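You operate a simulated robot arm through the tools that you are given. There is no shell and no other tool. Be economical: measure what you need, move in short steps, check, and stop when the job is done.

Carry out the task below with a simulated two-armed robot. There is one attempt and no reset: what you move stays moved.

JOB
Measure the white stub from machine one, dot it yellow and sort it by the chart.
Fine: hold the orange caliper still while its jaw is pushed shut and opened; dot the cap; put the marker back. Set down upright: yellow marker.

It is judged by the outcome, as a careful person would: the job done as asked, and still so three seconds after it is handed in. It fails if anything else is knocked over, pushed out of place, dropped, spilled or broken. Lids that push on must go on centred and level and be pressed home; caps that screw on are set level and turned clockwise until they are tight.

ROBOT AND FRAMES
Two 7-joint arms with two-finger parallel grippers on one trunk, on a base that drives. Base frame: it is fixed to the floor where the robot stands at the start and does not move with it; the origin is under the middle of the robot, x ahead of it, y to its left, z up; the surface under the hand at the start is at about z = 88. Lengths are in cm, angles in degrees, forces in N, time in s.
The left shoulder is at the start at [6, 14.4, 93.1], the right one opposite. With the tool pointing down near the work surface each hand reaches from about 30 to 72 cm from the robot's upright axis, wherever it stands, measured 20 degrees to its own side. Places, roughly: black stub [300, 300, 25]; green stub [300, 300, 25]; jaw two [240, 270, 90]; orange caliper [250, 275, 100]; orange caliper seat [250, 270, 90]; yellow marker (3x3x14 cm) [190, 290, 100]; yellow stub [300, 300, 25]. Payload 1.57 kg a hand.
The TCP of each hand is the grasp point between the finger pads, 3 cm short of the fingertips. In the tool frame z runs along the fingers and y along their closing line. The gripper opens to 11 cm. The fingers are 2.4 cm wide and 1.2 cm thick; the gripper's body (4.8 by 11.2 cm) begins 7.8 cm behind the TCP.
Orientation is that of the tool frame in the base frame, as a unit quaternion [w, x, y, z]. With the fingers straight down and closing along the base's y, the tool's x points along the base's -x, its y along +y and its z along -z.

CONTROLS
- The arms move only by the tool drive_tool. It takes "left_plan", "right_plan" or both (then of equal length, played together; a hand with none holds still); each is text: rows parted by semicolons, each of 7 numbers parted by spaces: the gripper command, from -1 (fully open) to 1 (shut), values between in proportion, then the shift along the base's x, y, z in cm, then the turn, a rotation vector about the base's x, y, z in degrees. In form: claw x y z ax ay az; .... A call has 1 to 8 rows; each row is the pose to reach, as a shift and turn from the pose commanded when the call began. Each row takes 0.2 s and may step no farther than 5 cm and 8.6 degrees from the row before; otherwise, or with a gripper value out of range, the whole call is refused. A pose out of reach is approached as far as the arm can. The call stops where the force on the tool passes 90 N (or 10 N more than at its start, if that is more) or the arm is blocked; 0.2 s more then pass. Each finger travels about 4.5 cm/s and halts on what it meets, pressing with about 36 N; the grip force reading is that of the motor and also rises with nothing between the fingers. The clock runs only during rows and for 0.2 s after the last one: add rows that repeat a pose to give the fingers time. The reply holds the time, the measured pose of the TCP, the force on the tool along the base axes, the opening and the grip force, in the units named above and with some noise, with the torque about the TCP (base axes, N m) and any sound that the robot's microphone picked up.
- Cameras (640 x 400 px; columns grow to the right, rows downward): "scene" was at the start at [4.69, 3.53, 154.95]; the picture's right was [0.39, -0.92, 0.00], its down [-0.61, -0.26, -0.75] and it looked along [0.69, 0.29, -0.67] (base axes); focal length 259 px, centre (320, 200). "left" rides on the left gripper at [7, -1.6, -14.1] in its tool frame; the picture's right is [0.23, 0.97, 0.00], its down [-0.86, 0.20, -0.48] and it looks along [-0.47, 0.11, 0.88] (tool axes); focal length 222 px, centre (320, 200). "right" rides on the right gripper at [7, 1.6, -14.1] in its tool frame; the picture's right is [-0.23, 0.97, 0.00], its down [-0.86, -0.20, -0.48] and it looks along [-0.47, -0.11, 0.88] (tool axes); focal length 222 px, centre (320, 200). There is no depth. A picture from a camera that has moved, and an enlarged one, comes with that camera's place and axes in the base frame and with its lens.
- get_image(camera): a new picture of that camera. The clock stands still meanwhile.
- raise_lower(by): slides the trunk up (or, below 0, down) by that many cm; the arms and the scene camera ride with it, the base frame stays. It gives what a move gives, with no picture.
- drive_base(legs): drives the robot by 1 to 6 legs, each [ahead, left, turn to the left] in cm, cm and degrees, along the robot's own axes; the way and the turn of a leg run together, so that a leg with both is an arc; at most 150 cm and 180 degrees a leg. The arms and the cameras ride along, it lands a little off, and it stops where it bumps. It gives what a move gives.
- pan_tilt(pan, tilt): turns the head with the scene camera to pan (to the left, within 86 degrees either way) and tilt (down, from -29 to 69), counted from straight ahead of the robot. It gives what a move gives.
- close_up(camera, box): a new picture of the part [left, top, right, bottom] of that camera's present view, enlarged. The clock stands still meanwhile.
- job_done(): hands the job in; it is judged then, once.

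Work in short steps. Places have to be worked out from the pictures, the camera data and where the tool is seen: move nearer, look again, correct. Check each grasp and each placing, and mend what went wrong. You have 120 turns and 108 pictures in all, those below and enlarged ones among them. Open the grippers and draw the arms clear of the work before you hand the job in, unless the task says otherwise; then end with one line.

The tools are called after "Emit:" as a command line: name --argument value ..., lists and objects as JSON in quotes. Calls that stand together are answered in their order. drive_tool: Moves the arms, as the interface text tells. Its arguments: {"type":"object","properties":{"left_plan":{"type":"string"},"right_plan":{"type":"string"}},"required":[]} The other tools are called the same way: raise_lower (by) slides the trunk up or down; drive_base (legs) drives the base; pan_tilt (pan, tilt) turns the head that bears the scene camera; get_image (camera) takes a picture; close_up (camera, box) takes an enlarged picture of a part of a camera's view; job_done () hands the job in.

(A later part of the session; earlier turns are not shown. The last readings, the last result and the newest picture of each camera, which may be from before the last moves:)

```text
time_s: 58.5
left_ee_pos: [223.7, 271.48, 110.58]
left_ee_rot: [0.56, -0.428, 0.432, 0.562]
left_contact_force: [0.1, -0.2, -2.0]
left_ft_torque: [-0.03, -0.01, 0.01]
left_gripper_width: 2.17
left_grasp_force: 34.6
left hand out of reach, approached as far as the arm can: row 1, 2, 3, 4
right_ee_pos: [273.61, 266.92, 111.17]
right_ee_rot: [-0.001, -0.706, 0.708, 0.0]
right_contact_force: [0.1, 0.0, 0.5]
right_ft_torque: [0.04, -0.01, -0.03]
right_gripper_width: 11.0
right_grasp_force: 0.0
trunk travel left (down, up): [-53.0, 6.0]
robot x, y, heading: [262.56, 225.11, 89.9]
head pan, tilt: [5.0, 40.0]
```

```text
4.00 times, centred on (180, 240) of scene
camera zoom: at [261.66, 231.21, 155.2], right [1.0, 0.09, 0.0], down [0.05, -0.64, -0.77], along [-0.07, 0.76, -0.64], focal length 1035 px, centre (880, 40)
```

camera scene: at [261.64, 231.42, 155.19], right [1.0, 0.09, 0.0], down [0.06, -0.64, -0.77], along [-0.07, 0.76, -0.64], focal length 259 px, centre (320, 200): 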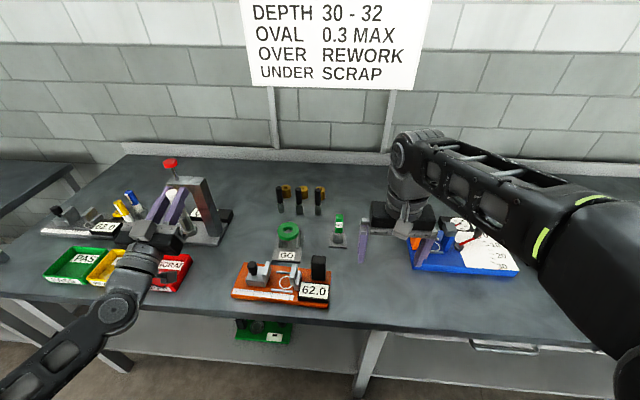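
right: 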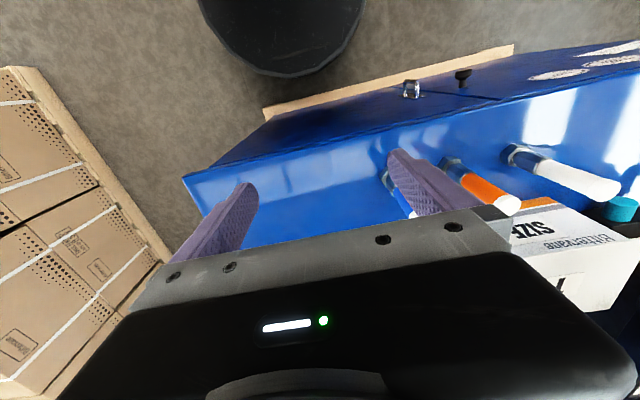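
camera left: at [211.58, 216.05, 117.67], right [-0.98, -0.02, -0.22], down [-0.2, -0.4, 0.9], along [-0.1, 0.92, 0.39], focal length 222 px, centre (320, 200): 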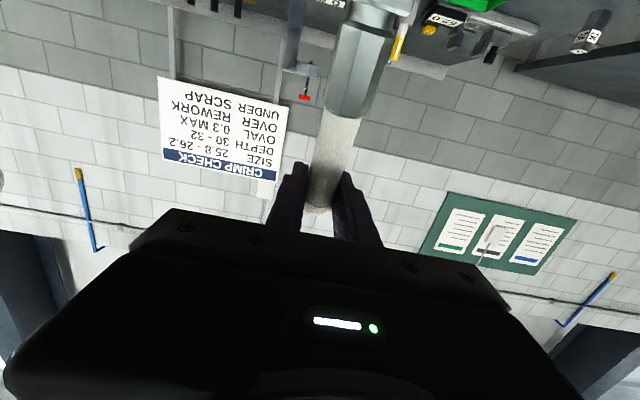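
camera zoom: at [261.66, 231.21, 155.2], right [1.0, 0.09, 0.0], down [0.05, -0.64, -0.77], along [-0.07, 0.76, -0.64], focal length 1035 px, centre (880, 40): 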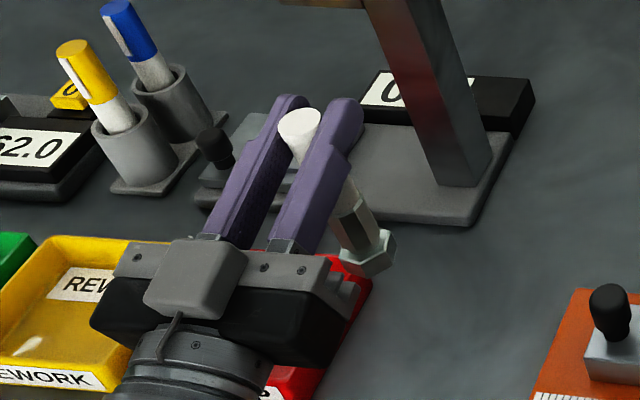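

Still 12 cm to go, and the arm is at an awkward limit, so I'll shift the base 3 cm right (away from the red bin) and lower the trunk instead.

Emit:
drive_base --legs '[[0, -3, 0]]'

Emit:
raise_lower --by -7

Emit:
get_image --camera "scene"

Emit:
get_image --camera "left"

```text
time_s: 59.4
left_ee_pos: [226.78, 271.51, 110.68]
left_ee_rot: [0.56, -0.428, 0.432, 0.563]
left_contact_force: [0.5, 0.5, -2.1]
left_ft_torque: [0.01, -0.04, 0.06]
left_gripper_width: 2.18
left_grasp_force: 34.5
right_ee_pos: [276.87, 266.84, 111.05]
right_ee_rot: [-0.001, -0.707, 0.708, 0.0]
right_contact_force: [0.4, 0.0, -0.5]
right_ft_torque: [0.03, 0.03, 0.0]
right_gripper_width: 11.0
right_grasp_force: 0.1
trunk travel left (down, up): [-53.0, 6.0]
robot x, y, heading: [265.27, 225.51, 89.7]
head pan, tilt: [5.0, 40.0]
```

```text
time_s: 60.4
left_ee_pos: [226.69, 271.43, 103.66]
left_ee_rot: [0.56, -0.429, 0.431, 0.563]
left_contact_force: [-0.5, -0.1, -2.4]
left_ft_torque: [-0.05, -0.03, -0.04]
left_gripper_width: 2.18
left_grasp_force: 34.6
right_ee_pos: [276.72, 266.99, 104.07]
right_ee_rot: [0.001, -0.707, 0.708, 0.001]
right_contact_force: [-0.7, -0.5, 0.7]
right_ft_torque: [-0.03, 0.01, 0.0]
right_gripper_width: 11.04
right_grasp_force: 0.1
trunk travel left (down, up): [-46.0, 13.0]
robot x, y, heading: [265.67, 225.42, 90.1]
head pan, tilt: [5.0, 40.0]
```

```text
72 pictures are left
camera scene: at [264.62, 231.21, 148.2], right [1.0, 0.09, 0.0], down [0.05, -0.64, -0.77], along [-0.07, 0.76, -0.64], focal length 259 px, centre (320, 200)
```

scene: 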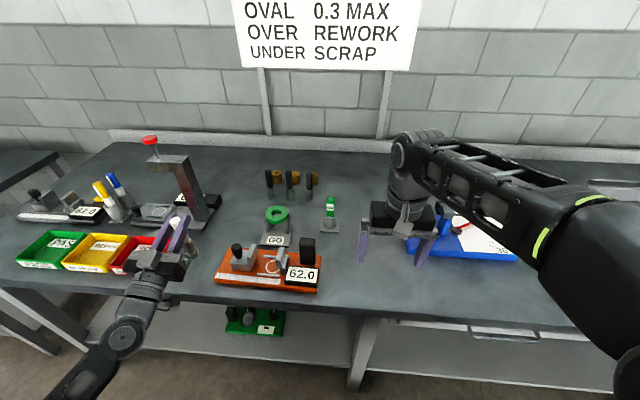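

```text
71 pictures are left
camera left: at [228.08, 259.57, 93.18], right [-0.97, 0.06, -0.21], down [-0.2, -0.68, 0.7], along [-0.1, 0.73, 0.68], focal length 222 px, centre (320, 200)
```

left: 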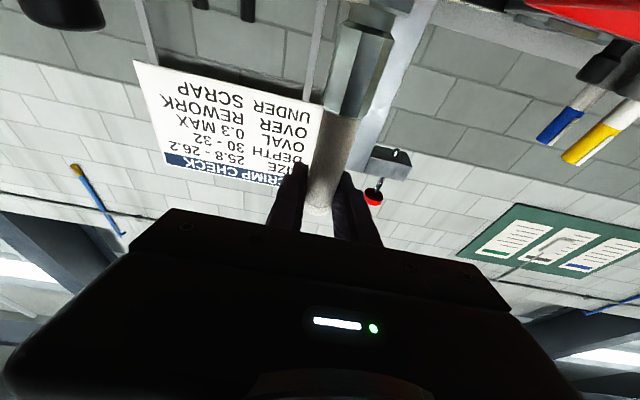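

The stub bottom is ~5 cm above the bench. I'll back 2 cm so the hand camera clears the edge, lower 4 cm, and look.

Emit:
drive_base --legs '[[-2, 0, 0]]'

Emit:
raise_lower --by -4

Emit:
close_up --camera "scene" --box '[100, 200, 260, 300]'

```text
time_s: 61.2
left_ee_pos: [226.65, 269.36, 103.76]
left_ee_rot: [0.56, -0.429, 0.433, 0.561]
left_contact_force: [0.8, 0.8, -2.7]
left_ft_torque: [-0.02, -0.01, 0.04]
left_gripper_width: 2.17
left_grasp_force: 34.7
right_ee_pos: [276.66, 264.83, 104.07]
right_ee_rot: [0.001, -0.706, 0.708, 0.001]
right_contact_force: [-0.5, -0.9, 0.3]
right_ft_torque: [0.05, 0.05, 0.02]
right_gripper_width: 11.0
right_grasp_force: 0.1
trunk travel left (down, up): [-46.0, 13.0]
robot x, y, heading: [265.41, 223.39, 89.8]
head pan, tilt: [5.0, 40.0]
```

```text
time_s: 62.0
left_ee_pos: [226.59, 269.41, 100.03]
left_ee_rot: [0.56, -0.426, 0.431, 0.565]
left_contact_force: [-2.1, 6.3, 27.1]
left_ft_torque: [0.49, 0.12, 0.01]
left_gripper_width: 2.19
left_grasp_force: 34.4
right_ee_pos: [276.76, 264.78, 100.16]
right_ee_rot: [0.0, -0.706, 0.708, 0.002]
right_contact_force: [-0.7, 0.1, 0.2]
right_ft_torque: [0.03, -0.04, 0.01]
right_gripper_width: 10.97
right_grasp_force: 0.1
trunk travel left (down, up): [-42.0, 17.0]
robot x, y, heading: [265.34, 223.77, 90.2]
head pan, tilt: [5.0, 40.0]
```

```text
4.00 times, centred on (180, 250) of scene
camera zoom: at [264.73, 229.09, 144.26], right [1.0, 0.08, 0.0], down [0.05, -0.64, -0.77], along [-0.07, 0.76, -0.64], focal length 1035 px, centre (880, 0)
```

zoom: 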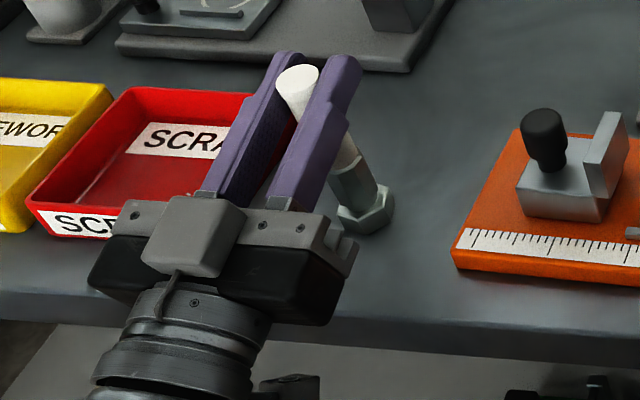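

The force of 27 N and the picture show the nut standing on the bench. I'll ease up slightly and open the fingers a little.

Emit:
drive_tool --left_plan "1 0 0 0.3 0 0 0; 0.5 0 0 0.3 0 0 0; 0.3 0 0 0.3 0 0 0; 0.15 0 0 0.3 0 0 0; 0.15 0 0 0.3 0 0 0"

Emit:
close_up --camera "scene" --box '[100, 200, 260, 300]'

```text
time_s: 63.2
left_ee_pos: [226.62, 269.34, 99.99]
left_ee_rot: [0.56, -0.428, 0.433, 0.561]
left_contact_force: [-0.8, -0.3, -0.6]
left_ft_torque: [0.01, 0.01, 0.02]
left_gripper_width: 4.68
left_grasp_force: 0.1
right_ee_pos: [276.72, 264.94, 100.15]
right_ee_rot: [0.0, -0.706, 0.708, 0.0]
right_contact_force: [-0.1, 0.8, -0.3]
right_ft_torque: [-0.02, -0.04, 0.01]
right_gripper_width: 10.99
right_grasp_force: 0.0
trunk travel left (down, up): [-42.0, 17.0]
robot x, y, heading: [265.15, 223.51, 89.7]
head pan, tilt: [5.0, 40.0]
```

```text
4.00 times, centred on (180, 250) of scene
camera zoom: at [264.62, 229.18, 144.2], right [1.0, 0.09, 0.0], down [0.05, -0.64, -0.77], along [-0.07, 0.76, -0.64], focal length 1035 px, centre (880, 0)
```

zoom: 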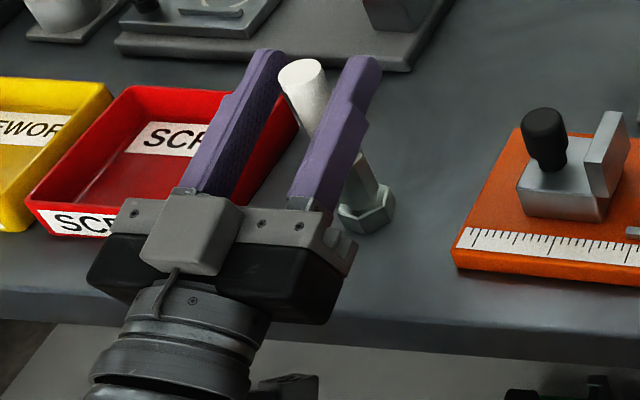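

The stub stands upright. I'll back the base straight out to slide the fingers off it.

Emit:
drive_base --legs '[[-20, 0, 0]]'

Emit:
raise_lower --by 11

Emit:
get_image --camera "scene"

```text
time_s: 64.8
left_ee_pos: [226.56, 249.36, 100.03]
left_ee_rot: [0.561, -0.428, 0.433, 0.561]
left_contact_force: [0.6, 0.3, -0.1]
left_ft_torque: [0.02, 0.01, 0.01]
left_gripper_width: 4.68
left_grasp_force: 0.2
right_ee_pos: [276.64, 244.84, 100.26]
right_ee_rot: [0.0, -0.706, 0.709, 0.0]
right_contact_force: [0.1, 0.0, 0.4]
right_ft_torque: [0.02, 0.02, -0.02]
right_gripper_width: 11.0
right_grasp_force: 0.0
trunk travel left (down, up): [-42.0, 17.0]
robot x, y, heading: [265.02, 203.92, 90.0]
head pan, tilt: [5.0, 40.0]
```

```text
time_s: 66.3
left_ee_pos: [226.48, 249.55, 110.95]
left_ee_rot: [0.561, -0.428, 0.432, 0.562]
left_contact_force: [-1.1, -0.3, 0.6]
left_ft_torque: [0.0, 0.01, 0.02]
left_gripper_width: 4.67
left_grasp_force: 0.0
right_ee_pos: [276.67, 244.76, 111.16]
right_ee_rot: [0.0, -0.706, 0.709, 0.001]
right_contact_force: [0.9, 0.0, -0.1]
right_ft_torque: [0.0, 0.01, 0.03]
right_gripper_width: 11.0
right_grasp_force: 0.0
trunk travel left (down, up): [-53.0, 6.0]
robot x, y, heading: [265.24, 203.42, 89.8]
head pan, tilt: [5.0, 40.0]
```

```text
68 pictures are left
camera scene: at [264.57, 209.22, 155.19], right [1.0, 0.08, 0.0], down [0.05, -0.64, -0.77], along [-0.06, 0.76, -0.64], focal length 259 px, centre (320, 200)
```

scene: 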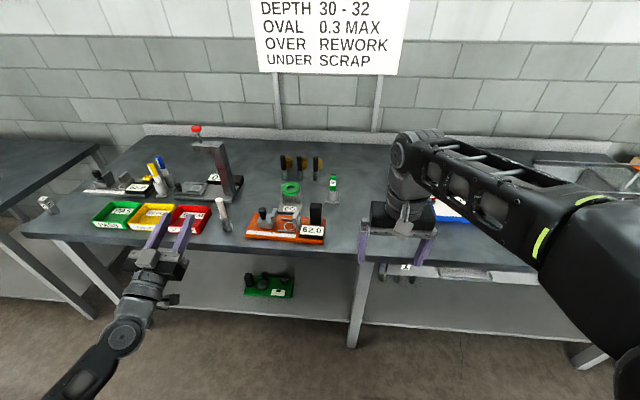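

The stub stands alone beside the red bin. Now I'll turn the left hand back to fingers-down.

Emit:
drive_tool --left_plan "0.15 1.5 -1 1 -8 0 0; 0.15 3 -2 2 -16 0 0; 0.15 4.5 -3 3 -24 0 0; 0.15 6 -4 4 -32 0 0; 0.15 7.5 -5 5 -40 0 0; 0.15 9 -6 5 -48 0 0; 0.15 10 -7 5 -56 0 0; 0.15 10 -7 5 -60 0 0"

Emit:
drive_tool --left_plan "0.15 0 0 0 -8 0 0; 0.15 0 0 0 -16 0 0; 0.15 0 0 0 -24 0 0; 0.15 0 0 0 -32 0 0; 0.15 0 0 0 -40 0 0; 0.15 0 0 0 -45 0 0; 0.15 0 0 0 -45 0 0"

```text
time_s: 68.1
left_ee_pos: [236.73, 242.52, 115.95]
left_ee_rot: [0.271, -0.651, 0.656, 0.269]
left_contact_force: [0.3, 0.8, 0.7]
left_ft_torque: [0.0, -0.01, -0.02]
left_gripper_width: 4.68
left_grasp_force: 0.1
left hand out of reach, approached as far as the arm can: row 1, 2, 3, 4, 5
right_ee_pos: [276.75, 244.97, 111.21]
right_ee_rot: [0.001, -0.706, 0.708, 0.001]
right_contact_force: [0.1, -0.1, 0.5]
right_ft_torque: [-0.02, -0.02, 0.03]
right_gripper_width: 11.02
right_grasp_force: 0.0
trunk travel left (down, up): [-53.0, 6.0]
robot x, y, heading: [265.45, 203.32, 89.5]
head pan, tilt: [5.0, 40.0]
```

```text
time_s: 69.7
left_ee_pos: [237.02, 243.7, 114.23]
left_ee_rot: [0.018, -0.705, 0.709, 0.015]
left_contact_force: [-0.1, 0.2, -0.6]
left_ft_torque: [-0.03, 0.01, 0.02]
left_gripper_width: 4.67
left_grasp_force: 0.0
left hand out of reach, approached as far as the arm can: row 5, 6, 7
right_ee_pos: [276.66, 244.95, 111.05]
right_ee_rot: [-0.001, -0.706, 0.708, 0.0]
right_contact_force: [-0.6, -0.6, -1.2]
right_ft_torque: [-0.01, -0.01, 0.02]
right_gripper_width: 11.0
right_grasp_force: 0.0
trunk travel left (down, up): [-53.0, 6.0]
robot x, y, heading: [265.52, 203.4, 89.8]
head pan, tilt: [5.0, 40.0]
```

The left hand points down again. I'll drive in to y≈221 and look with the left camera.

Emit:
drive_base --legs '[[17.5, 0, 0.2]]'

Emit:
get_image --camera "left"

Emit:
get_image --camera "scene"

```text
time_s: 71.2
left_ee_pos: [237.03, 261.4, 114.08]
left_ee_rot: [0.017, -0.706, 0.708, 0.015]
left_contact_force: [0.0, 1.0, 0.1]
left_ft_torque: [-0.06, 0.0, 0.01]
left_gripper_width: 4.67
left_grasp_force: 0.1
right_ee_pos: [276.6, 262.53, 111.09]
right_ee_rot: [-0.001, -0.707, 0.708, -0.001]
right_contact_force: [0.3, -0.2, -0.5]
right_ft_torque: [-0.03, -0.03, 0.03]
right_gripper_width: 11.03
right_grasp_force: 0.0
trunk travel left (down, up): [-53.0, 6.0]
robot x, y, heading: [265.55, 221.01, 89.7]
head pan, tilt: [5.0, 40.0]
```

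```text
67 pictures are left
camera left: at [238.54, 253.6, 127.83], right [-0.97, -0.22, -0.01], down [-0.2, 0.83, 0.52], along [-0.1, 0.51, -0.86], focal length 222 px, centre (320, 200)
```

left: 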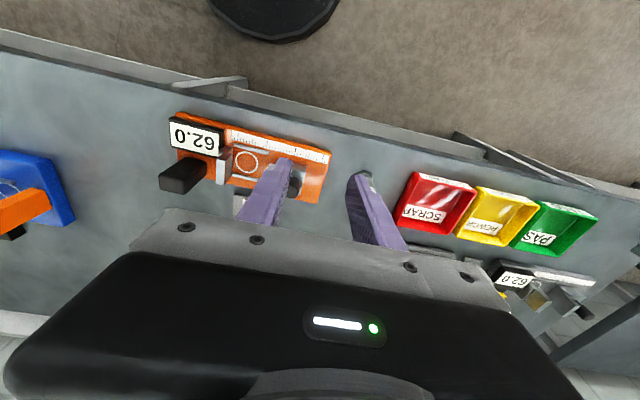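

```text
66 pictures are left
camera scene: at [264.6, 226.92, 155.19], right [1.0, 0.09, 0.0], down [0.06, -0.64, -0.77], along [-0.07, 0.76, -0.64], focal length 259 px, centre (320, 200)
```

scene: 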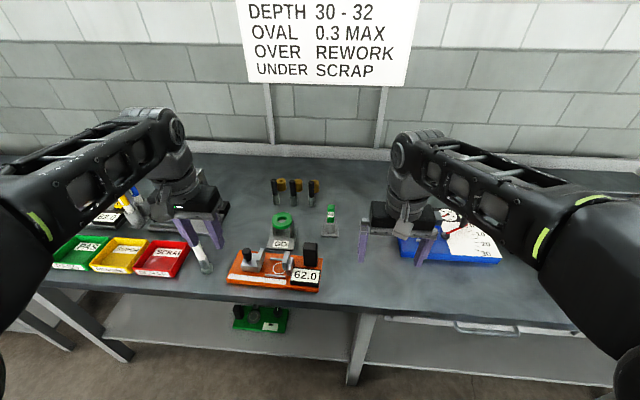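

Seat circle measures [248.5, 271.1]. I'll move the left hand above the stub (about [226.2, 270]) and check the alignment.

Emit:
drive_tool --left_plan "0.15 -4 3 -1 -1 0 0; 0.15 -8 6 -1 -2 0 0; 0.15 -10.8 8.6 -2 -2 0 0; 0.15 -10.8 8.6 -2 -2 0 0"

Emit:
get_image --camera "left"

Emit:
close_up --camera "scene" --box '[130, 190, 290, 290]'

```text
refused: row 1 steps farther than a row can; nothing moved
```

```text
65 pictures are left
camera left: at [238.54, 253.6, 127.83], right [-0.97, -0.22, -0.01], down [-0.2, 0.83, 0.52], along [-0.1, 0.51, -0.86], focal length 222 px, centre (320, 200)
```

left: 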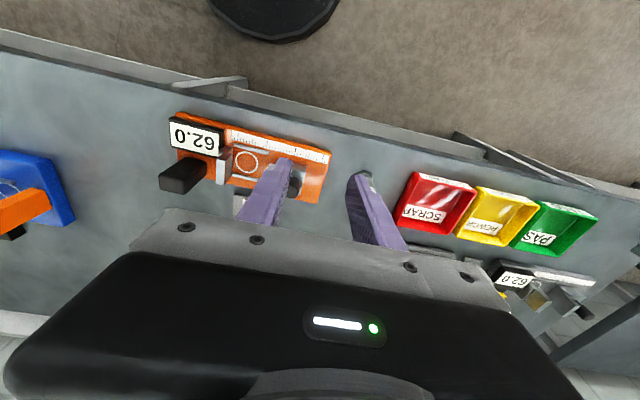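

```text
4.00 times, centred on (210, 240) of scene
camera zoom: at [264.6, 226.92, 155.19], right [1.0, 0.09, 0.0], down [0.06, -0.64, -0.77], along [-0.07, 0.76, -0.64], focal length 1035 px, centre (760, 40)
```

zoom: 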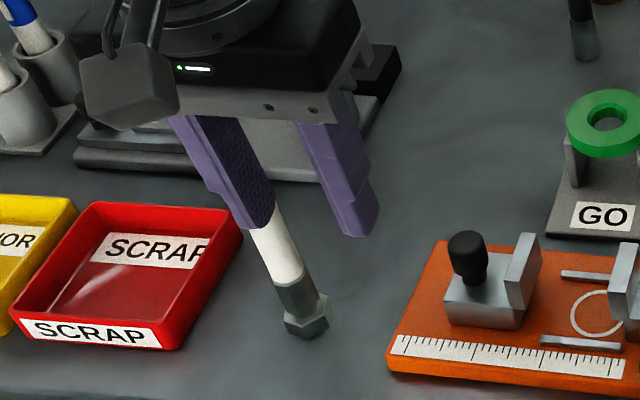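

The first row was just too long; repeating with smaller steps.

Emit:
drive_tool --left_plan "0.15 -3.6 2.8 -0.5 -1 0 0; 0.15 -7.2 5.6 -1 -2 0 0; 0.15 -10.8 8.4 -1.5 -2 0 0; 0.15 -10.8 8.4 -2 -2 0 0"

Emit:
get_image --camera "left"

Emit:
close_up --camera "scene" --box '[130, 190, 290, 290]'

```text
time_s: 72.2
left_ee_pos: [227.29, 268.12, 111.42]
left_ee_rot: [0.007, -0.706, 0.709, 0.006]
left_contact_force: [-0.2, -0.4, 0.6]
left_ft_torque: [0.01, 0.05, 0.0]
left_gripper_width: 4.66
left_grasp_force: 0.1
left hand out of reach, approached as far as the arm can: row 2, 3, 4
right_ee_pos: [276.8, 262.43, 111.3]
right_ee_rot: [0.0, -0.706, 0.708, 0.001]
right_contact_force: [0.2, 0.2, 0.6]
right_ft_torque: [0.02, 0.07, -0.01]
right_gripper_width: 11.03
right_grasp_force: 0.1
trunk travel left (down, up): [-53.0, 6.0]
robot x, y, heading: [265.21, 221.24, 89.9]
head pan, tilt: [5.0, 40.0]
```

```text
63 pictures are left
camera left: at [228.92, 260.82, 125.33], right [-0.97, -0.22, 0.0], down [-0.2, 0.85, 0.49], along [-0.11, 0.48, -0.87], focal length 222 px, centre (320, 200)
```

left: 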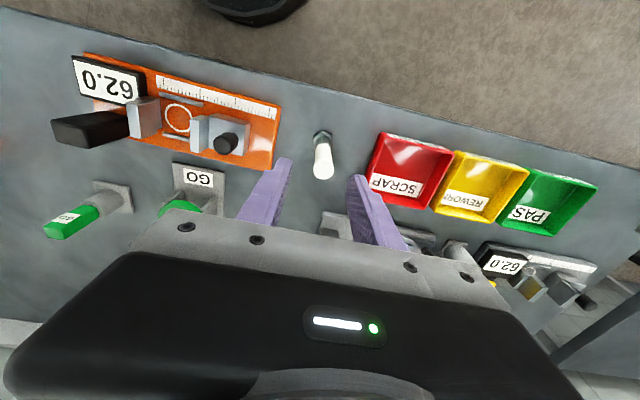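

```text
4.00 times, centred on (210, 240) of scene
camera zoom: at [264.7, 226.71, 155.2], right [1.0, 0.09, 0.0], down [0.05, -0.64, -0.77], along [-0.07, 0.76, -0.64], focal length 1035 px, centre (760, 40)
```

zoom: 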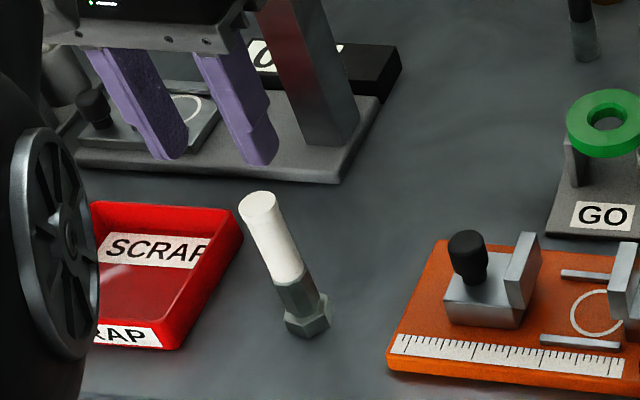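

The stub base is at ≈[226.4, 269.3]. I'll go down with a small correction, fingers a little wider, to z≈104 and check.

Emit:
drive_tool --left_plan "-0.1 -0.5 0.7 -3 0 0 0; -0.1 -0.9 1.2 -6 0 0 0; -0.1 -0.9 1.2 -8 0 0 0; -0.1 -0.9 1.2 -8 0 0 0"

Emit:
get_image --camera "left"

```text
time_s: 73.2
left_ee_pos: [228.84, 267.13, 104.67]
left_ee_rot: [0.004, -0.706, 0.708, 0.002]
left_contact_force: [-0.7, 0.4, 0.2]
left_ft_torque: [-0.02, 0.01, -0.02]
left_gripper_width: 6.03
left_grasp_force: 0.1
left hand out of reach, approached as far as the arm can: row 1, 2, 3, 4
right_ee_pos: [276.54, 262.51, 111.23]
right_ee_rot: [0.0, -0.707, 0.708, 0.001]
right_contact_force: [-1.0, 0.4, 0.6]
right_ft_torque: [-0.04, -0.02, -0.02]
right_gripper_width: 11.01
right_grasp_force: 0.1
trunk travel left (down, up): [-53.0, 6.0]
robot x, y, heading: [265.18, 220.54, 90.0]
head pan, tilt: [5.0, 40.0]
```

```text
61 pictures are left
camera left: at [230.31, 260.13, 118.68], right [-0.97, -0.22, -0.01], down [-0.2, 0.85, 0.49], along [-0.1, 0.48, -0.87], focal length 222 px, centre (320, 200)
```

left: 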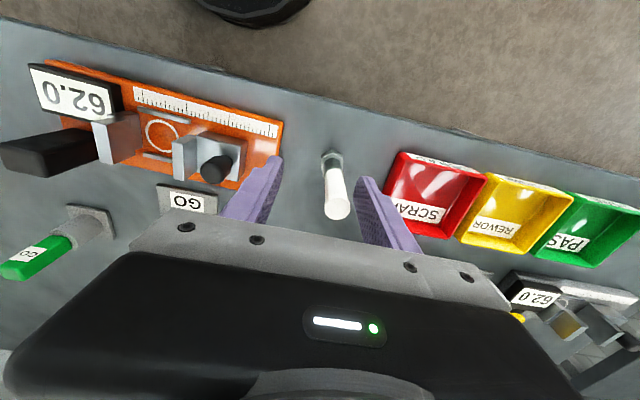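

The arm is at its reach limit, so I'll lift 4 cm, and let the base bring it over (2.4 cm left, 2.2 cm ahead).

Emit:
drive_tool --left_plan "-0.1 0 0 4 0 0 0; -0.1 0 0 4 0 0 0"

Emit:
drive_base --legs '[[2.2, 2.4, 0]]'

Emit:
get_image --camera "left"

```text
time_s: 73.8
left_ee_pos: [229.01, 267.3, 108.87]
left_ee_rot: [0.005, -0.707, 0.708, 0.003]
left_contact_force: [-0.1, 0.4, 0.5]
left_ft_torque: [0.0, 0.0, -0.03]
left_gripper_width: 6.04
left_grasp_force: 0.0
right_ee_pos: [276.53, 262.36, 111.13]
right_ee_rot: [0.0, -0.706, 0.708, 0.0]
right_contact_force: [0.0, -0.2, -0.4]
right_ft_torque: [0.01, -0.02, -0.02]
right_gripper_width: 10.99
right_grasp_force: 0.0
trunk travel left (down, up): [-53.0, 6.0]
robot x, y, heading: [265.3, 220.79, 89.9]
head pan, tilt: [5.0, 40.0]
```

```text
time_s: 74.6
left_ee_pos: [226.58, 269.53, 108.84]
left_ee_rot: [0.005, -0.706, 0.708, 0.002]
left_contact_force: [-0.5, -1.0, 0.1]
left_ft_torque: [-0.02, -0.02, 0.02]
left_gripper_width: 6.05
left_grasp_force: 0.1
right_ee_pos: [274.11, 264.83, 111.08]
right_ee_rot: [-0.001, -0.707, 0.708, -0.001]
right_contact_force: [-0.7, 0.2, -1.2]
right_ft_torque: [0.0, -0.03, 0.04]
right_gripper_width: 11.0
right_grasp_force: 0.0
trunk travel left (down, up): [-53.0, 6.0]
robot x, y, heading: [263.23, 223.1, 89.9]
head pan, tilt: [5.0, 40.0]
```

```text
60 pictures are left
camera left: at [227.92, 262.4, 122.74], right [-0.97, -0.22, -0.01], down [-0.2, 0.85, 0.49], along [-0.1, 0.48, -0.87], focal length 222 px, centre (320, 200)
```

left: 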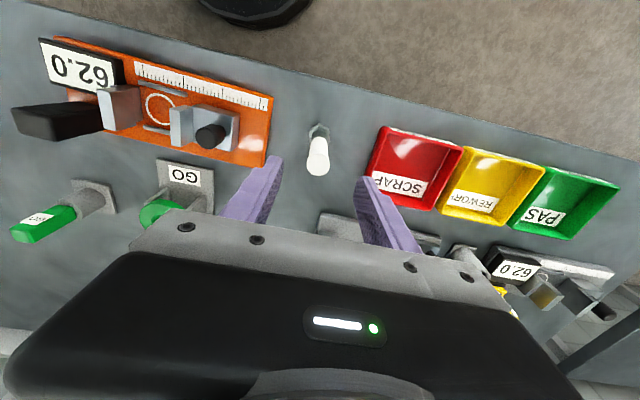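

Well aligned. I'll lower 9.3 cm around the hose with the trunk to keep the pose exact, then close.

Emit:
raise_lower --by -9.3

Emit:
get_image --camera "left"

```text
time_s: 75.9
left_ee_pos: [226.67, 269.38, 99.72]
left_ee_rot: [0.005, -0.706, 0.708, 0.003]
left_contact_force: [-0.2, -0.5, 0.8]
left_ft_torque: [0.0, 0.0, 0.0]
left_gripper_width: 6.05
left_grasp_force: 0.1
right_ee_pos: [274.22, 264.62, 101.8]
right_ee_rot: [0.0, -0.706, 0.708, 0.0]
right_contact_force: [0.1, 0.9, -1.4]
right_ft_torque: [0.0, 0.01, 0.0]
right_gripper_width: 11.01
right_grasp_force: 0.1
trunk travel left (down, up): [-43.7, 15.3]
robot x, y, heading: [262.95, 223.2, 89.8]
head pan, tilt: [5.0, 40.0]
```

```text
59 pictures are left
camera left: at [228.06, 262.25, 113.54], right [-0.97, -0.22, -0.01], down [-0.2, 0.85, 0.49], along [-0.1, 0.48, -0.87], focal length 222 px, centre (320, 200)
```

left: 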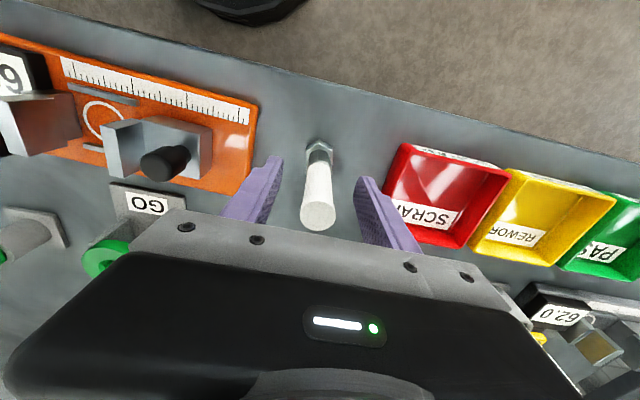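

The stub is centred between the fingers. Closing.

Emit:
drive_tool --left_plan "0.3 0 0 0 0 0 0; 0.6 0 0 0 0 0 0; 1 0 0 0 0 0 0; 1 0 0 0 0 0 0; 1 0 0 0 0 0 0; 1 0 0 0 0 0 0"

Emit:
raise_lower --by 9.3

Emit:
get_image --camera "left"

```text
time_s: 77.3
left_ee_pos: [226.56, 269.49, 99.62]
left_ee_rot: [0.006, -0.706, 0.708, 0.003]
left_contact_force: [-1.0, -0.7, 1.3]
left_ft_torque: [0.05, 0.14, 0.04]
left_gripper_width: 2.2
left_grasp_force: 34.5
right_ee_pos: [274.25, 264.63, 101.88]
right_ee_rot: [0.0, -0.706, 0.708, -0.001]
right_contact_force: [0.5, -0.7, 0.4]
right_ft_torque: [0.03, -0.03, 0.03]
right_gripper_width: 10.97
right_grasp_force: 0.0
trunk travel left (down, up): [-43.7, 15.3]
robot x, y, heading: [263.16, 223.17, 90.1]
head pan, tilt: [5.0, 40.0]
```

```text
time_s: 78.5
left_ee_pos: [226.49, 269.4, 108.9]
left_ee_rot: [0.005, -0.706, 0.709, 0.001]
left_contact_force: [-1.1, 0.0, -1.4]
left_ft_torque: [-0.03, 0.0, -0.02]
left_gripper_width: 2.18
left_grasp_force: 35.4
right_ee_pos: [274.32, 264.67, 111.26]
right_ee_rot: [0.0, -0.707, 0.708, 0.0]
right_contact_force: [-0.7, 0.2, -0.5]
right_ft_torque: [0.02, 0.0, 0.01]
right_gripper_width: 11.01
right_grasp_force: 0.0
trunk travel left (down, up): [-53.0, 6.0]
robot x, y, heading: [263.05, 223.18, 89.9]
head pan, tilt: [5.0, 40.0]
```

```text
58 pictures are left
camera left: at [228.05, 262.29, 122.81], right [-0.97, -0.22, -0.01], down [-0.2, 0.85, 0.49], along [-0.1, 0.48, -0.87], focal length 222 px, centre (320, 200)
```

left: 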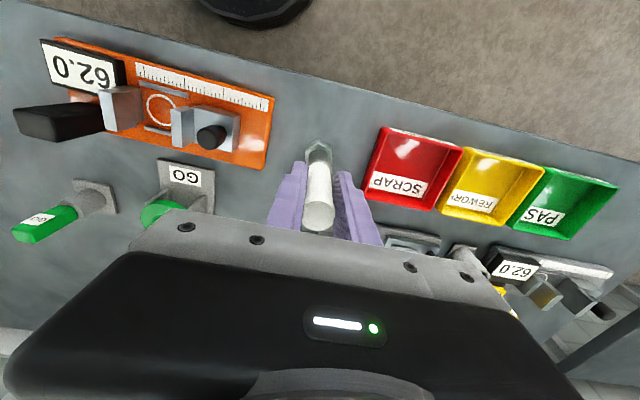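

Held upright. The seat centre measures [248.7, 271.2] and the knob and jaws reach z≈99. I'll lift 5 cm and carry the stub over to above the circle.

Emit:
raise_lower --by 5.5

Emit:
drive_tool --left_plan "1 4.5 0.4 0 0 0 0; 1 9 0.8 0 0 0 0; 1 13.5 1.2 0 0 0 0; 1 18 1.5 0 0 0 0; 1 22.2 1.8 0 0 0 0; 1 22.2 1.8 0 0 0 0"

Emit:
get_image --camera "left"

Emit:
get_image --camera "scene"

```text
time_s: 79.5
left_ee_pos: [226.58, 269.55, 114.36]
left_ee_rot: [0.005, -0.706, 0.708, 0.002]
left_contact_force: [-0.4, 0.3, -1.9]
left_ft_torque: [-0.06, -0.01, 0.0]
left_gripper_width: 2.17
left_grasp_force: 35.1
right_ee_pos: [274.27, 264.55, 116.7]
right_ee_rot: [0.0, -0.707, 0.707, 0.0]
right_contact_force: [0.1, -0.3, 0.0]
right_ft_torque: [-0.04, -0.01, -0.01]
right_gripper_width: 11.0
right_grasp_force: 0.0
trunk travel left (down, up): [-58.5, 0.5]
robot x, y, heading: [262.88, 223.18, 90.1]
head pan, tilt: [5.0, 40.0]
```

```text
time_s: 80.9
left_ee_pos: [248.73, 271.15, 114.61]
left_ee_rot: [0.004, -0.706, 0.708, 0.002]
left_contact_force: [-0.2, -0.4, -1.9]
left_ft_torque: [-0.03, -0.01, -0.01]
left_gripper_width: 2.16
left_grasp_force: 34.9
right_ee_pos: [274.19, 264.6, 116.69]
right_ee_rot: [0.0, -0.706, 0.708, 0.0]
right_contact_force: [0.1, -0.3, 0.8]
right_ft_torque: [-0.04, -0.04, -0.01]
right_gripper_width: 11.01
right_grasp_force: 0.1
trunk travel left (down, up): [-58.5, 0.5]
robot x, y, heading: [262.84, 223.03, 89.7]
head pan, tilt: [5.0, 40.0]
```

```text
57 pictures are left
camera left: at [250.24, 264.06, 128.53], right [-0.97, -0.22, -0.01], down [-0.2, 0.85, 0.49], along [-0.1, 0.48, -0.87], focal length 222 px, centre (320, 200)
```

left: 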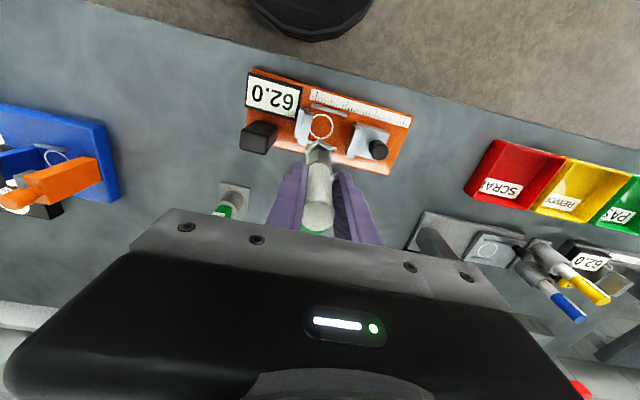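

```text
56 pictures are left
camera scene: at [262.14, 228.96, 160.7], right [1.0, 0.09, 0.0], down [0.06, -0.64, -0.77], along [-0.07, 0.76, -0.64], focal length 259 px, centre (320, 200)
```

scene: 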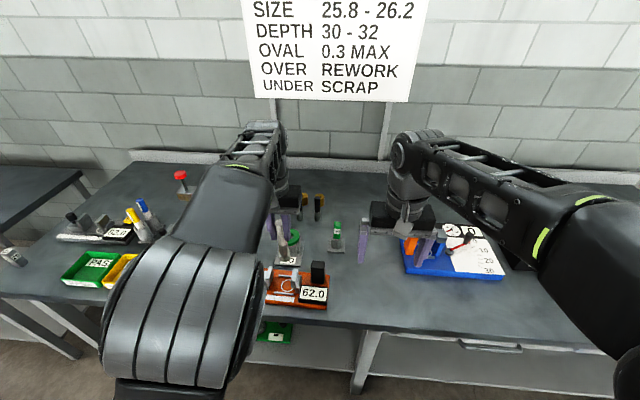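

Emit:
close_up --camera "left" --box '[240, 70, 400, 170]'

```text
4.00 times, centred on (320, 120) of left
camera zoom: at [250.24, 264.06, 128.53], right [-0.97, -0.22, -0.01], down [-0.2, 0.85, 0.49], along [-0.1, 0.48, -0.87], focal length 888 px, centre (320, 520)
```

zoom: 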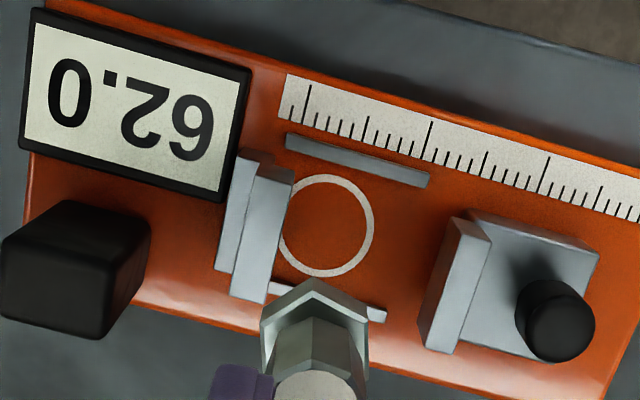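

The circle centre is at [248.65, 271.3], under the stub. I'll lower with the trunk to just above the plate.

Emit:
raise_lower --by -11.5

Emit:
close_up --camera "left" --box '[160, 40, 480, 240]'

Emit:
close_up --camera "scene" --box '[240, 200, 360, 275]'

```text
time_s: 82.0
left_ee_pos: [248.77, 271.46, 105.79]
left_ee_rot: [0.013, -0.705, 0.709, 0.008]
left_contact_force: [0.8, -6.2, 23.5]
left_ft_torque: [-0.6, -0.48, -0.04]
left_gripper_width: 2.17
left_grasp_force: 35.0
right_ee_pos: [274.28, 264.73, 106.95]
right_ee_rot: [-0.001, -0.706, 0.708, 0.001]
right_contact_force: [0.0, 0.6, -0.8]
right_ft_torque: [-0.06, -0.06, -0.01]
right_gripper_width: 11.0
right_grasp_force: 0.0
trunk travel left (down, up): [-48.7, 10.3]
robot x, y, heading: [263.06, 223.28, 89.9]
head pan, tilt: [5.0, 40.0]
stopped: the force on the tool passed its limit at 112 N (the readings are from after the stop); the commanded pose is now the measured one
```

```text
2.00 times, centred on (320, 140) of left
camera zoom: at [250.2, 264.1, 119.57], right [-0.97, -0.22, -0.01], down [-0.2, 0.84, 0.5], along [-0.1, 0.49, -0.86], focal length 444 px, centre (320, 320)
```

zoom: 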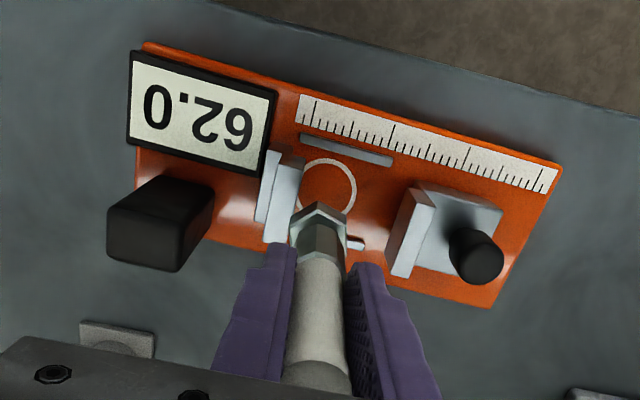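

```text
5.33 times, centred on (300, 238) of scene
camera zoom: at [262.23, 228.88, 150.94], right [1.0, 0.09, 0.0], down [0.06, -0.64, -0.77], along [-0.07, 0.76, -0.64], focal length 1380 px, centre (427, 0)
```

zoom: 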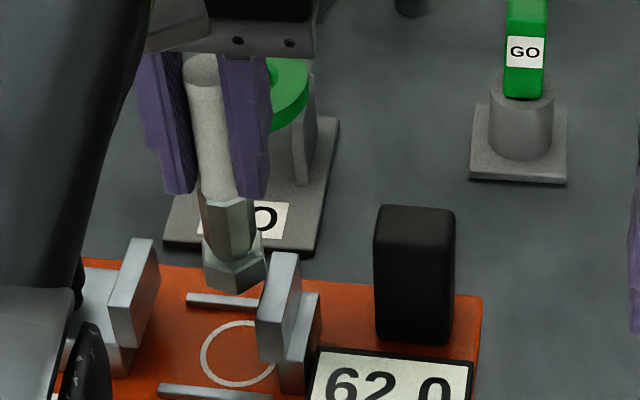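

The nut landed on top of the fixed jaw (its face is at x≈250.4) and the stub slipped a little up in the grip. I'll lift off and look at it again.

Emit:
raise_lower --by 4

Emit:
close_up --camera "left" --box '[220, 70, 420, 245]'

Emit:
close_up --camera "scene" --box '[240, 200, 360, 275]'

```text
time_s: 82.9
left_ee_pos: [248.71, 271.47, 109.76]
left_ee_rot: [0.012, -0.706, 0.708, 0.008]
left_contact_force: [0.4, 0.5, -2.6]
left_ft_torque: [0.0, -0.01, 0.02]
left_gripper_width: 2.18
left_grasp_force: 35.4
right_ee_pos: [274.19, 264.73, 110.83]
right_ee_rot: [0.0, -0.706, 0.708, 0.0]
right_contact_force: [0.5, 0.2, -0.3]
right_ft_torque: [-0.02, 0.02, -0.02]
right_gripper_width: 11.01
right_grasp_force: 0.1
trunk travel left (down, up): [-52.7, 6.3]
robot x, y, heading: [262.82, 223.63, 90.0]
head pan, tilt: [5.0, 40.0]
```

```text
2.29 times, centred on (320, 158) of left
camera zoom: at [250.16, 264.2, 123.44], right [-0.97, -0.22, -0.01], down [-0.2, 0.84, 0.5], along [-0.1, 0.49, -0.87], focal length 508 px, centre (320, 297)
```

zoom: 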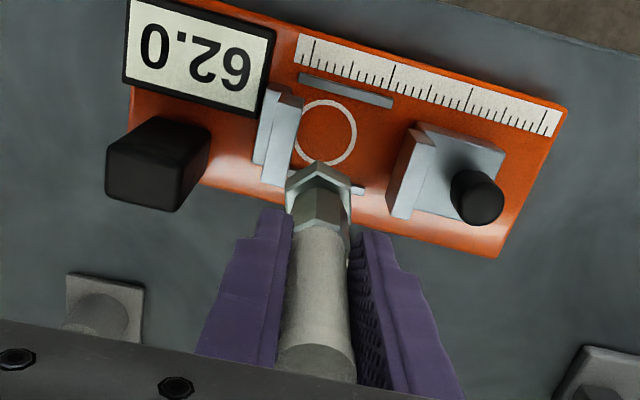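

```text
5.33 times, centred on (300, 238) of scene
camera zoom: at [262.21, 228.99, 154.96], right [1.0, 0.09, 0.0], down [0.06, -0.64, -0.77], along [-0.07, 0.76, -0.64], focal length 1380 px, centre (427, 0)
```

zoom: 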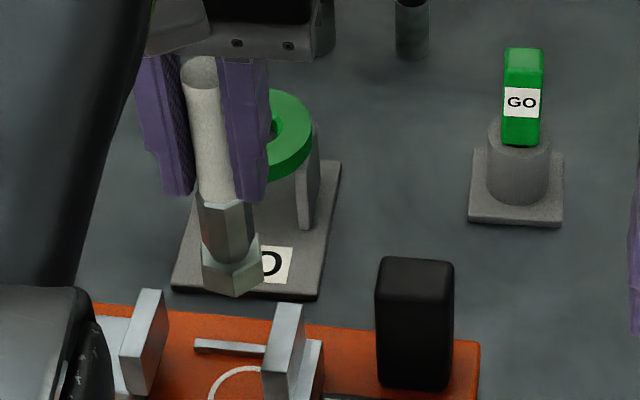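

The stub is still vertical but sits 2.6 cm deeper in the grip, so the fingers will come level with the jaw tops. I'll place it mid-gap (x≈247.5), where both nut and fingers fit between the 6.2 cm jaws. I'll shift, then lower 8.5 cm.

Emit:
drive_tool --left_plan "1 -1.35 0.3 0 0 0 0; 1 -1.35 0.3 0 0 0 0"

Emit:
raise_lower --by -8.5

Emit:
close_up --camera "left" --box '[220, 70, 420, 245]'

Emit:
close_up --camera "scene" --box '[240, 200, 360, 275]'

```text
time_s: 83.5
left_ee_pos: [247.4, 271.86, 109.56]
left_ee_rot: [0.011, -0.705, 0.709, 0.008]
left_contact_force: [0.3, 0.9, -2.3]
left_ft_torque: [-0.01, 0.02, 0.02]
left_gripper_width: 2.23
left_grasp_force: 34.8
right_ee_pos: [274.26, 264.64, 110.99]
right_ee_rot: [0.0, -0.706, 0.708, 0.0]
right_contact_force: [0.1, -0.3, -0.4]
right_ft_torque: [0.0, 0.0, 0.0]
right_gripper_width: 11.01
right_grasp_force: 0.0
trunk travel left (down, up): [-52.7, 6.3]
robot x, y, heading: [263.13, 223.12, 90.0]
head pan, tilt: [5.0, 40.0]
```

```text
time_s: 84.7
left_ee_pos: [247.29, 271.99, 101.09]
left_ee_rot: [0.011, -0.706, 0.708, 0.008]
left_contact_force: [0.1, -0.1, -2.3]
left_ft_torque: [-0.01, 0.01, 0.01]
left_gripper_width: 2.17
left_grasp_force: 35.0
right_ee_pos: [274.2, 264.6, 102.32]
right_ee_rot: [0.0, -0.706, 0.708, 0.0]
right_contact_force: [-0.3, 0.1, 0.1]
right_ft_torque: [0.0, 0.01, 0.0]
right_gripper_width: 10.98
right_grasp_force: 0.0
trunk travel left (down, up): [-44.2, 14.8]
robot x, y, heading: [262.93, 223.12, 90.1]
head pan, tilt: [5.0, 40.0]
```

```text
2.29 times, centred on (320, 158) of left
camera zoom: at [248.79, 264.55, 114.93], right [-0.97, -0.22, -0.01], down [-0.2, 0.84, 0.5], along [-0.1, 0.49, -0.86], focal length 508 px, centre (320, 297)
```

zoom: 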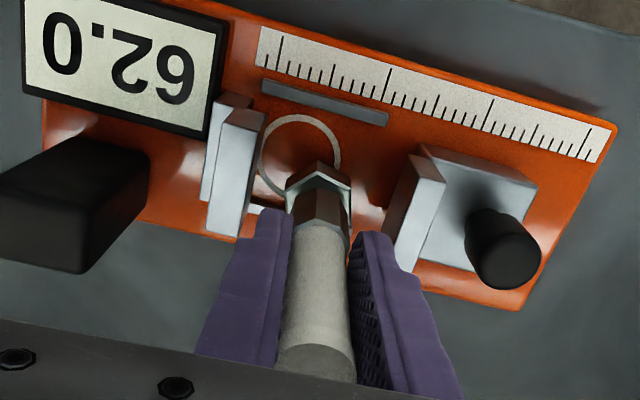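

```text
5.33 times, centred on (300, 238) of scene
camera zoom: at [262.21, 228.95, 146.47], right [1.0, 0.09, 0.0], down [0.06, -0.64, -0.77], along [-0.07, 0.76, -0.64], focal length 1380 px, centre (427, 0)
```

zoom: 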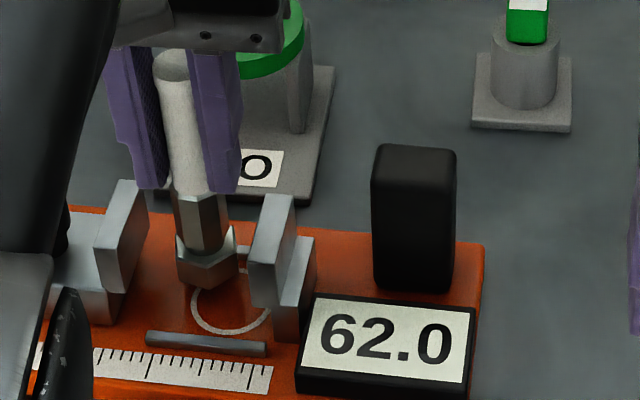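

The nut hangs at [247.45, 271.1], between the jaws and just above the plate. Lowering gently by small arm steps.

Emit:
drive_tool --left_plan "1 0.15 -0.1 -0.5 0 0 0; 1 0.15 -0.1 -1 0 0 0; 1 0.15 -0.1 -1 0 0 0"

```text
time_s: 85.5
left_ee_pos: [247.58, 271.71, 100.39]
left_ee_rot: [0.013, -0.705, 0.709, 0.011]
left_contact_force: [-2.8, 0.2, 27.9]
left_ft_torque: [0.68, 0.44, 0.01]
left_gripper_width: 2.24
left_grasp_force: 34.9
right_ee_pos: [274.28, 264.54, 102.64]
right_ee_rot: [0.0, -0.707, 0.707, 0.002]
right_contact_force: [0.3, 0.6, 0.0]
right_ft_torque: [0.01, 0.02, -0.03]
right_gripper_width: 11.0
right_grasp_force: 0.1
trunk travel left (down, up): [-44.2, 14.8]
robot x, y, heading: [262.92, 222.82, 89.9]
head pan, tilt: [5.0, 40.0]
```

Emit:
close_up --camera "scene" --box '[240, 200, 360, 275]'

Emit:
close_up --camera "left" --box '[220, 70, 420, 245]'

```text
5.33 times, centred on (300, 238) of scene
camera zoom: at [262.25, 228.73, 146.53], right [1.0, 0.09, 0.0], down [0.06, -0.64, -0.77], along [-0.07, 0.76, -0.64], focal length 1380 px, centre (427, 0)
```

zoom: 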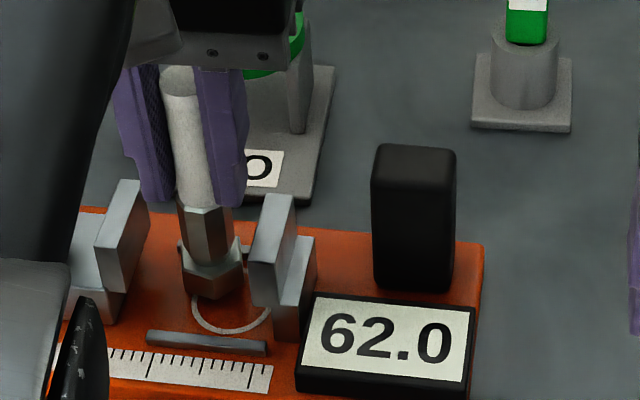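

```text
2.29 times, centred on (320, 158) of left
camera zoom: at [249.03, 264.28, 114.14], right [-0.97, -0.22, -0.01], down [-0.2, 0.84, 0.51], along [-0.1, 0.5, -0.86], focal length 508 px, centre (320, 297)
```

zoom: 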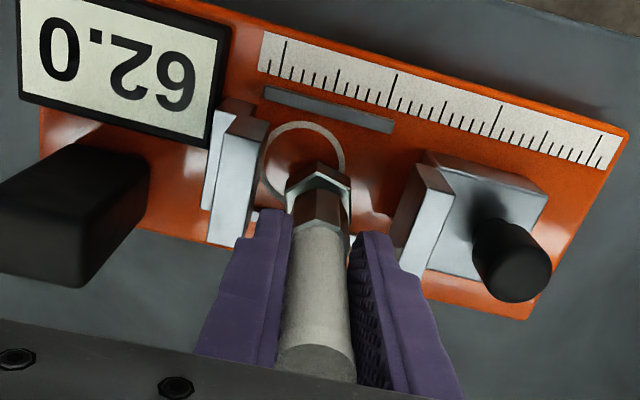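

By comparing the nut's and the circle's front edges, the nut is ~0.9 cm too far back and rests on the rear rail. I'll lift, shift 0.9 cm toward me, and lower again.

Emit:
drive_tool --left_plan "1 0 0 0.8 0 0 0; 1 0.1 -0.95 0.8 0 0 0; 1 0.1 -0.95 0.1 0 0 0; 1 0.1 -0.95 -0.4 0 0 0; 1 0.1 -0.95 -0.8 0 0 0; 1 0.1 -0.95 -0.8 0 0 0"

Emit:
close_up --camera "scene" --box '[240, 200, 360, 275]'

```text
time_s: 86.9
left_ee_pos: [247.41, 270.77, 99.49]
left_ee_rot: [0.013, -0.705, 0.709, 0.01]
left_contact_force: [-4.2, 0.7, 29.7]
left_ft_torque: [0.49, 0.75, 0.19]
left_gripper_width: 2.22
left_grasp_force: 35.1
right_ee_pos: [274.21, 264.35, 102.52]
right_ee_rot: [0.001, -0.706, 0.708, 0.001]
right_contact_force: [-0.6, 0.3, 0.3]
right_ft_torque: [-0.01, -0.01, 0.0]
right_gripper_width: 11.01
right_grasp_force: 0.0
trunk travel left (down, up): [-44.2, 14.8]
robot x, y, heading: [262.83, 223.37, 90.1]
head pan, tilt: [5.0, 40.0]
```

```text
5.33 times, centred on (300, 238) of scene
camera zoom: at [262.24, 228.7, 146.51], right [1.0, 0.09, 0.0], down [0.06, -0.64, -0.77], along [-0.07, 0.76, -0.64], focal length 1380 px, centre (427, 0)
```

zoom: 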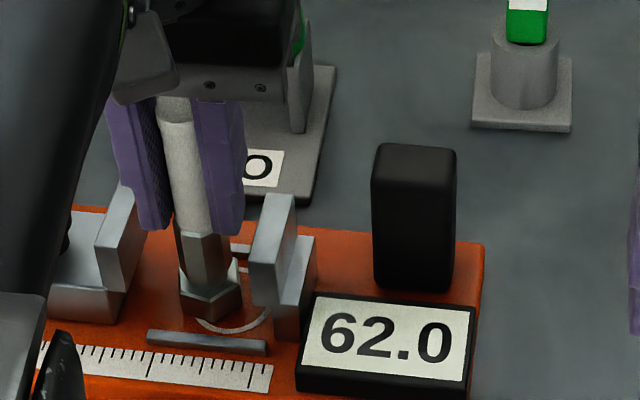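

The nut now sits on the plate inside the circle. I'll open only to 3 cm (to spare the jaws) and rise straight up.

Emit:
drive_tool --left_plan "0.75 0 0 0.2 0 0 0; 0.46 0 0 0.2 0 0 0; 0.46 0 0 0.2 0 0 0; 0.46 0 0 2 0 0 0; 0.46 0 0 5 0 0 0; 0.46 0 0 9 0 0 0; 0.46 0 0 9 0 0 0"

Emit:
close_up --camera "scene" --box '[240, 200, 360, 275]'

Emit:
close_up --camera "left" --box '[220, 70, 420, 245]'

```text
time_s: 88.5
left_ee_pos: [247.49, 271.09, 104.4]
left_ee_rot: [0.013, -0.706, 0.708, 0.008]
left_contact_force: [0.1, -0.6, 1.2]
left_ft_torque: [-0.02, -0.04, -0.04]
left_gripper_width: 2.99
left_grasp_force: 0.1
left hand out of reach, approached as far as the arm can: row 6, 7
right_ee_pos: [274.19, 264.67, 102.48]
right_ee_rot: [0.0, -0.707, 0.708, 0.0]
right_contact_force: [-0.3, -0.4, 0.3]
right_ft_torque: [0.04, -0.04, 0.01]
right_gripper_width: 11.0
right_grasp_force: 0.0
trunk travel left (down, up): [-44.2, 14.8]
robot x, y, heading: [262.81, 223.13, 89.8]
head pan, tilt: [5.0, 40.0]
```

```text
5.33 times, centred on (300, 238) of scene
camera zoom: at [262.14, 228.94, 146.47], right [1.0, 0.09, 0.0], down [0.06, -0.64, -0.77], along [-0.07, 0.76, -0.64], focal length 1380 px, centre (427, 0)
```

zoom: 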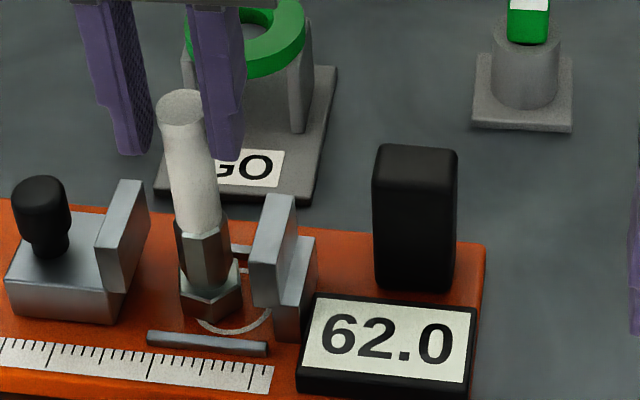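

```text
2.29 times, centred on (320, 158) of left
camera zoom: at [248.96, 263.56, 118.18], right [-0.97, -0.22, -0.01], down [-0.2, 0.84, 0.5], along [-0.1, 0.49, -0.86], focal length 508 px, centre (320, 297)
```

zoom: 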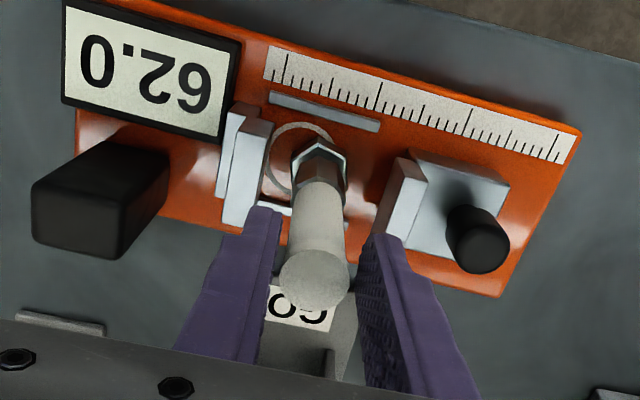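

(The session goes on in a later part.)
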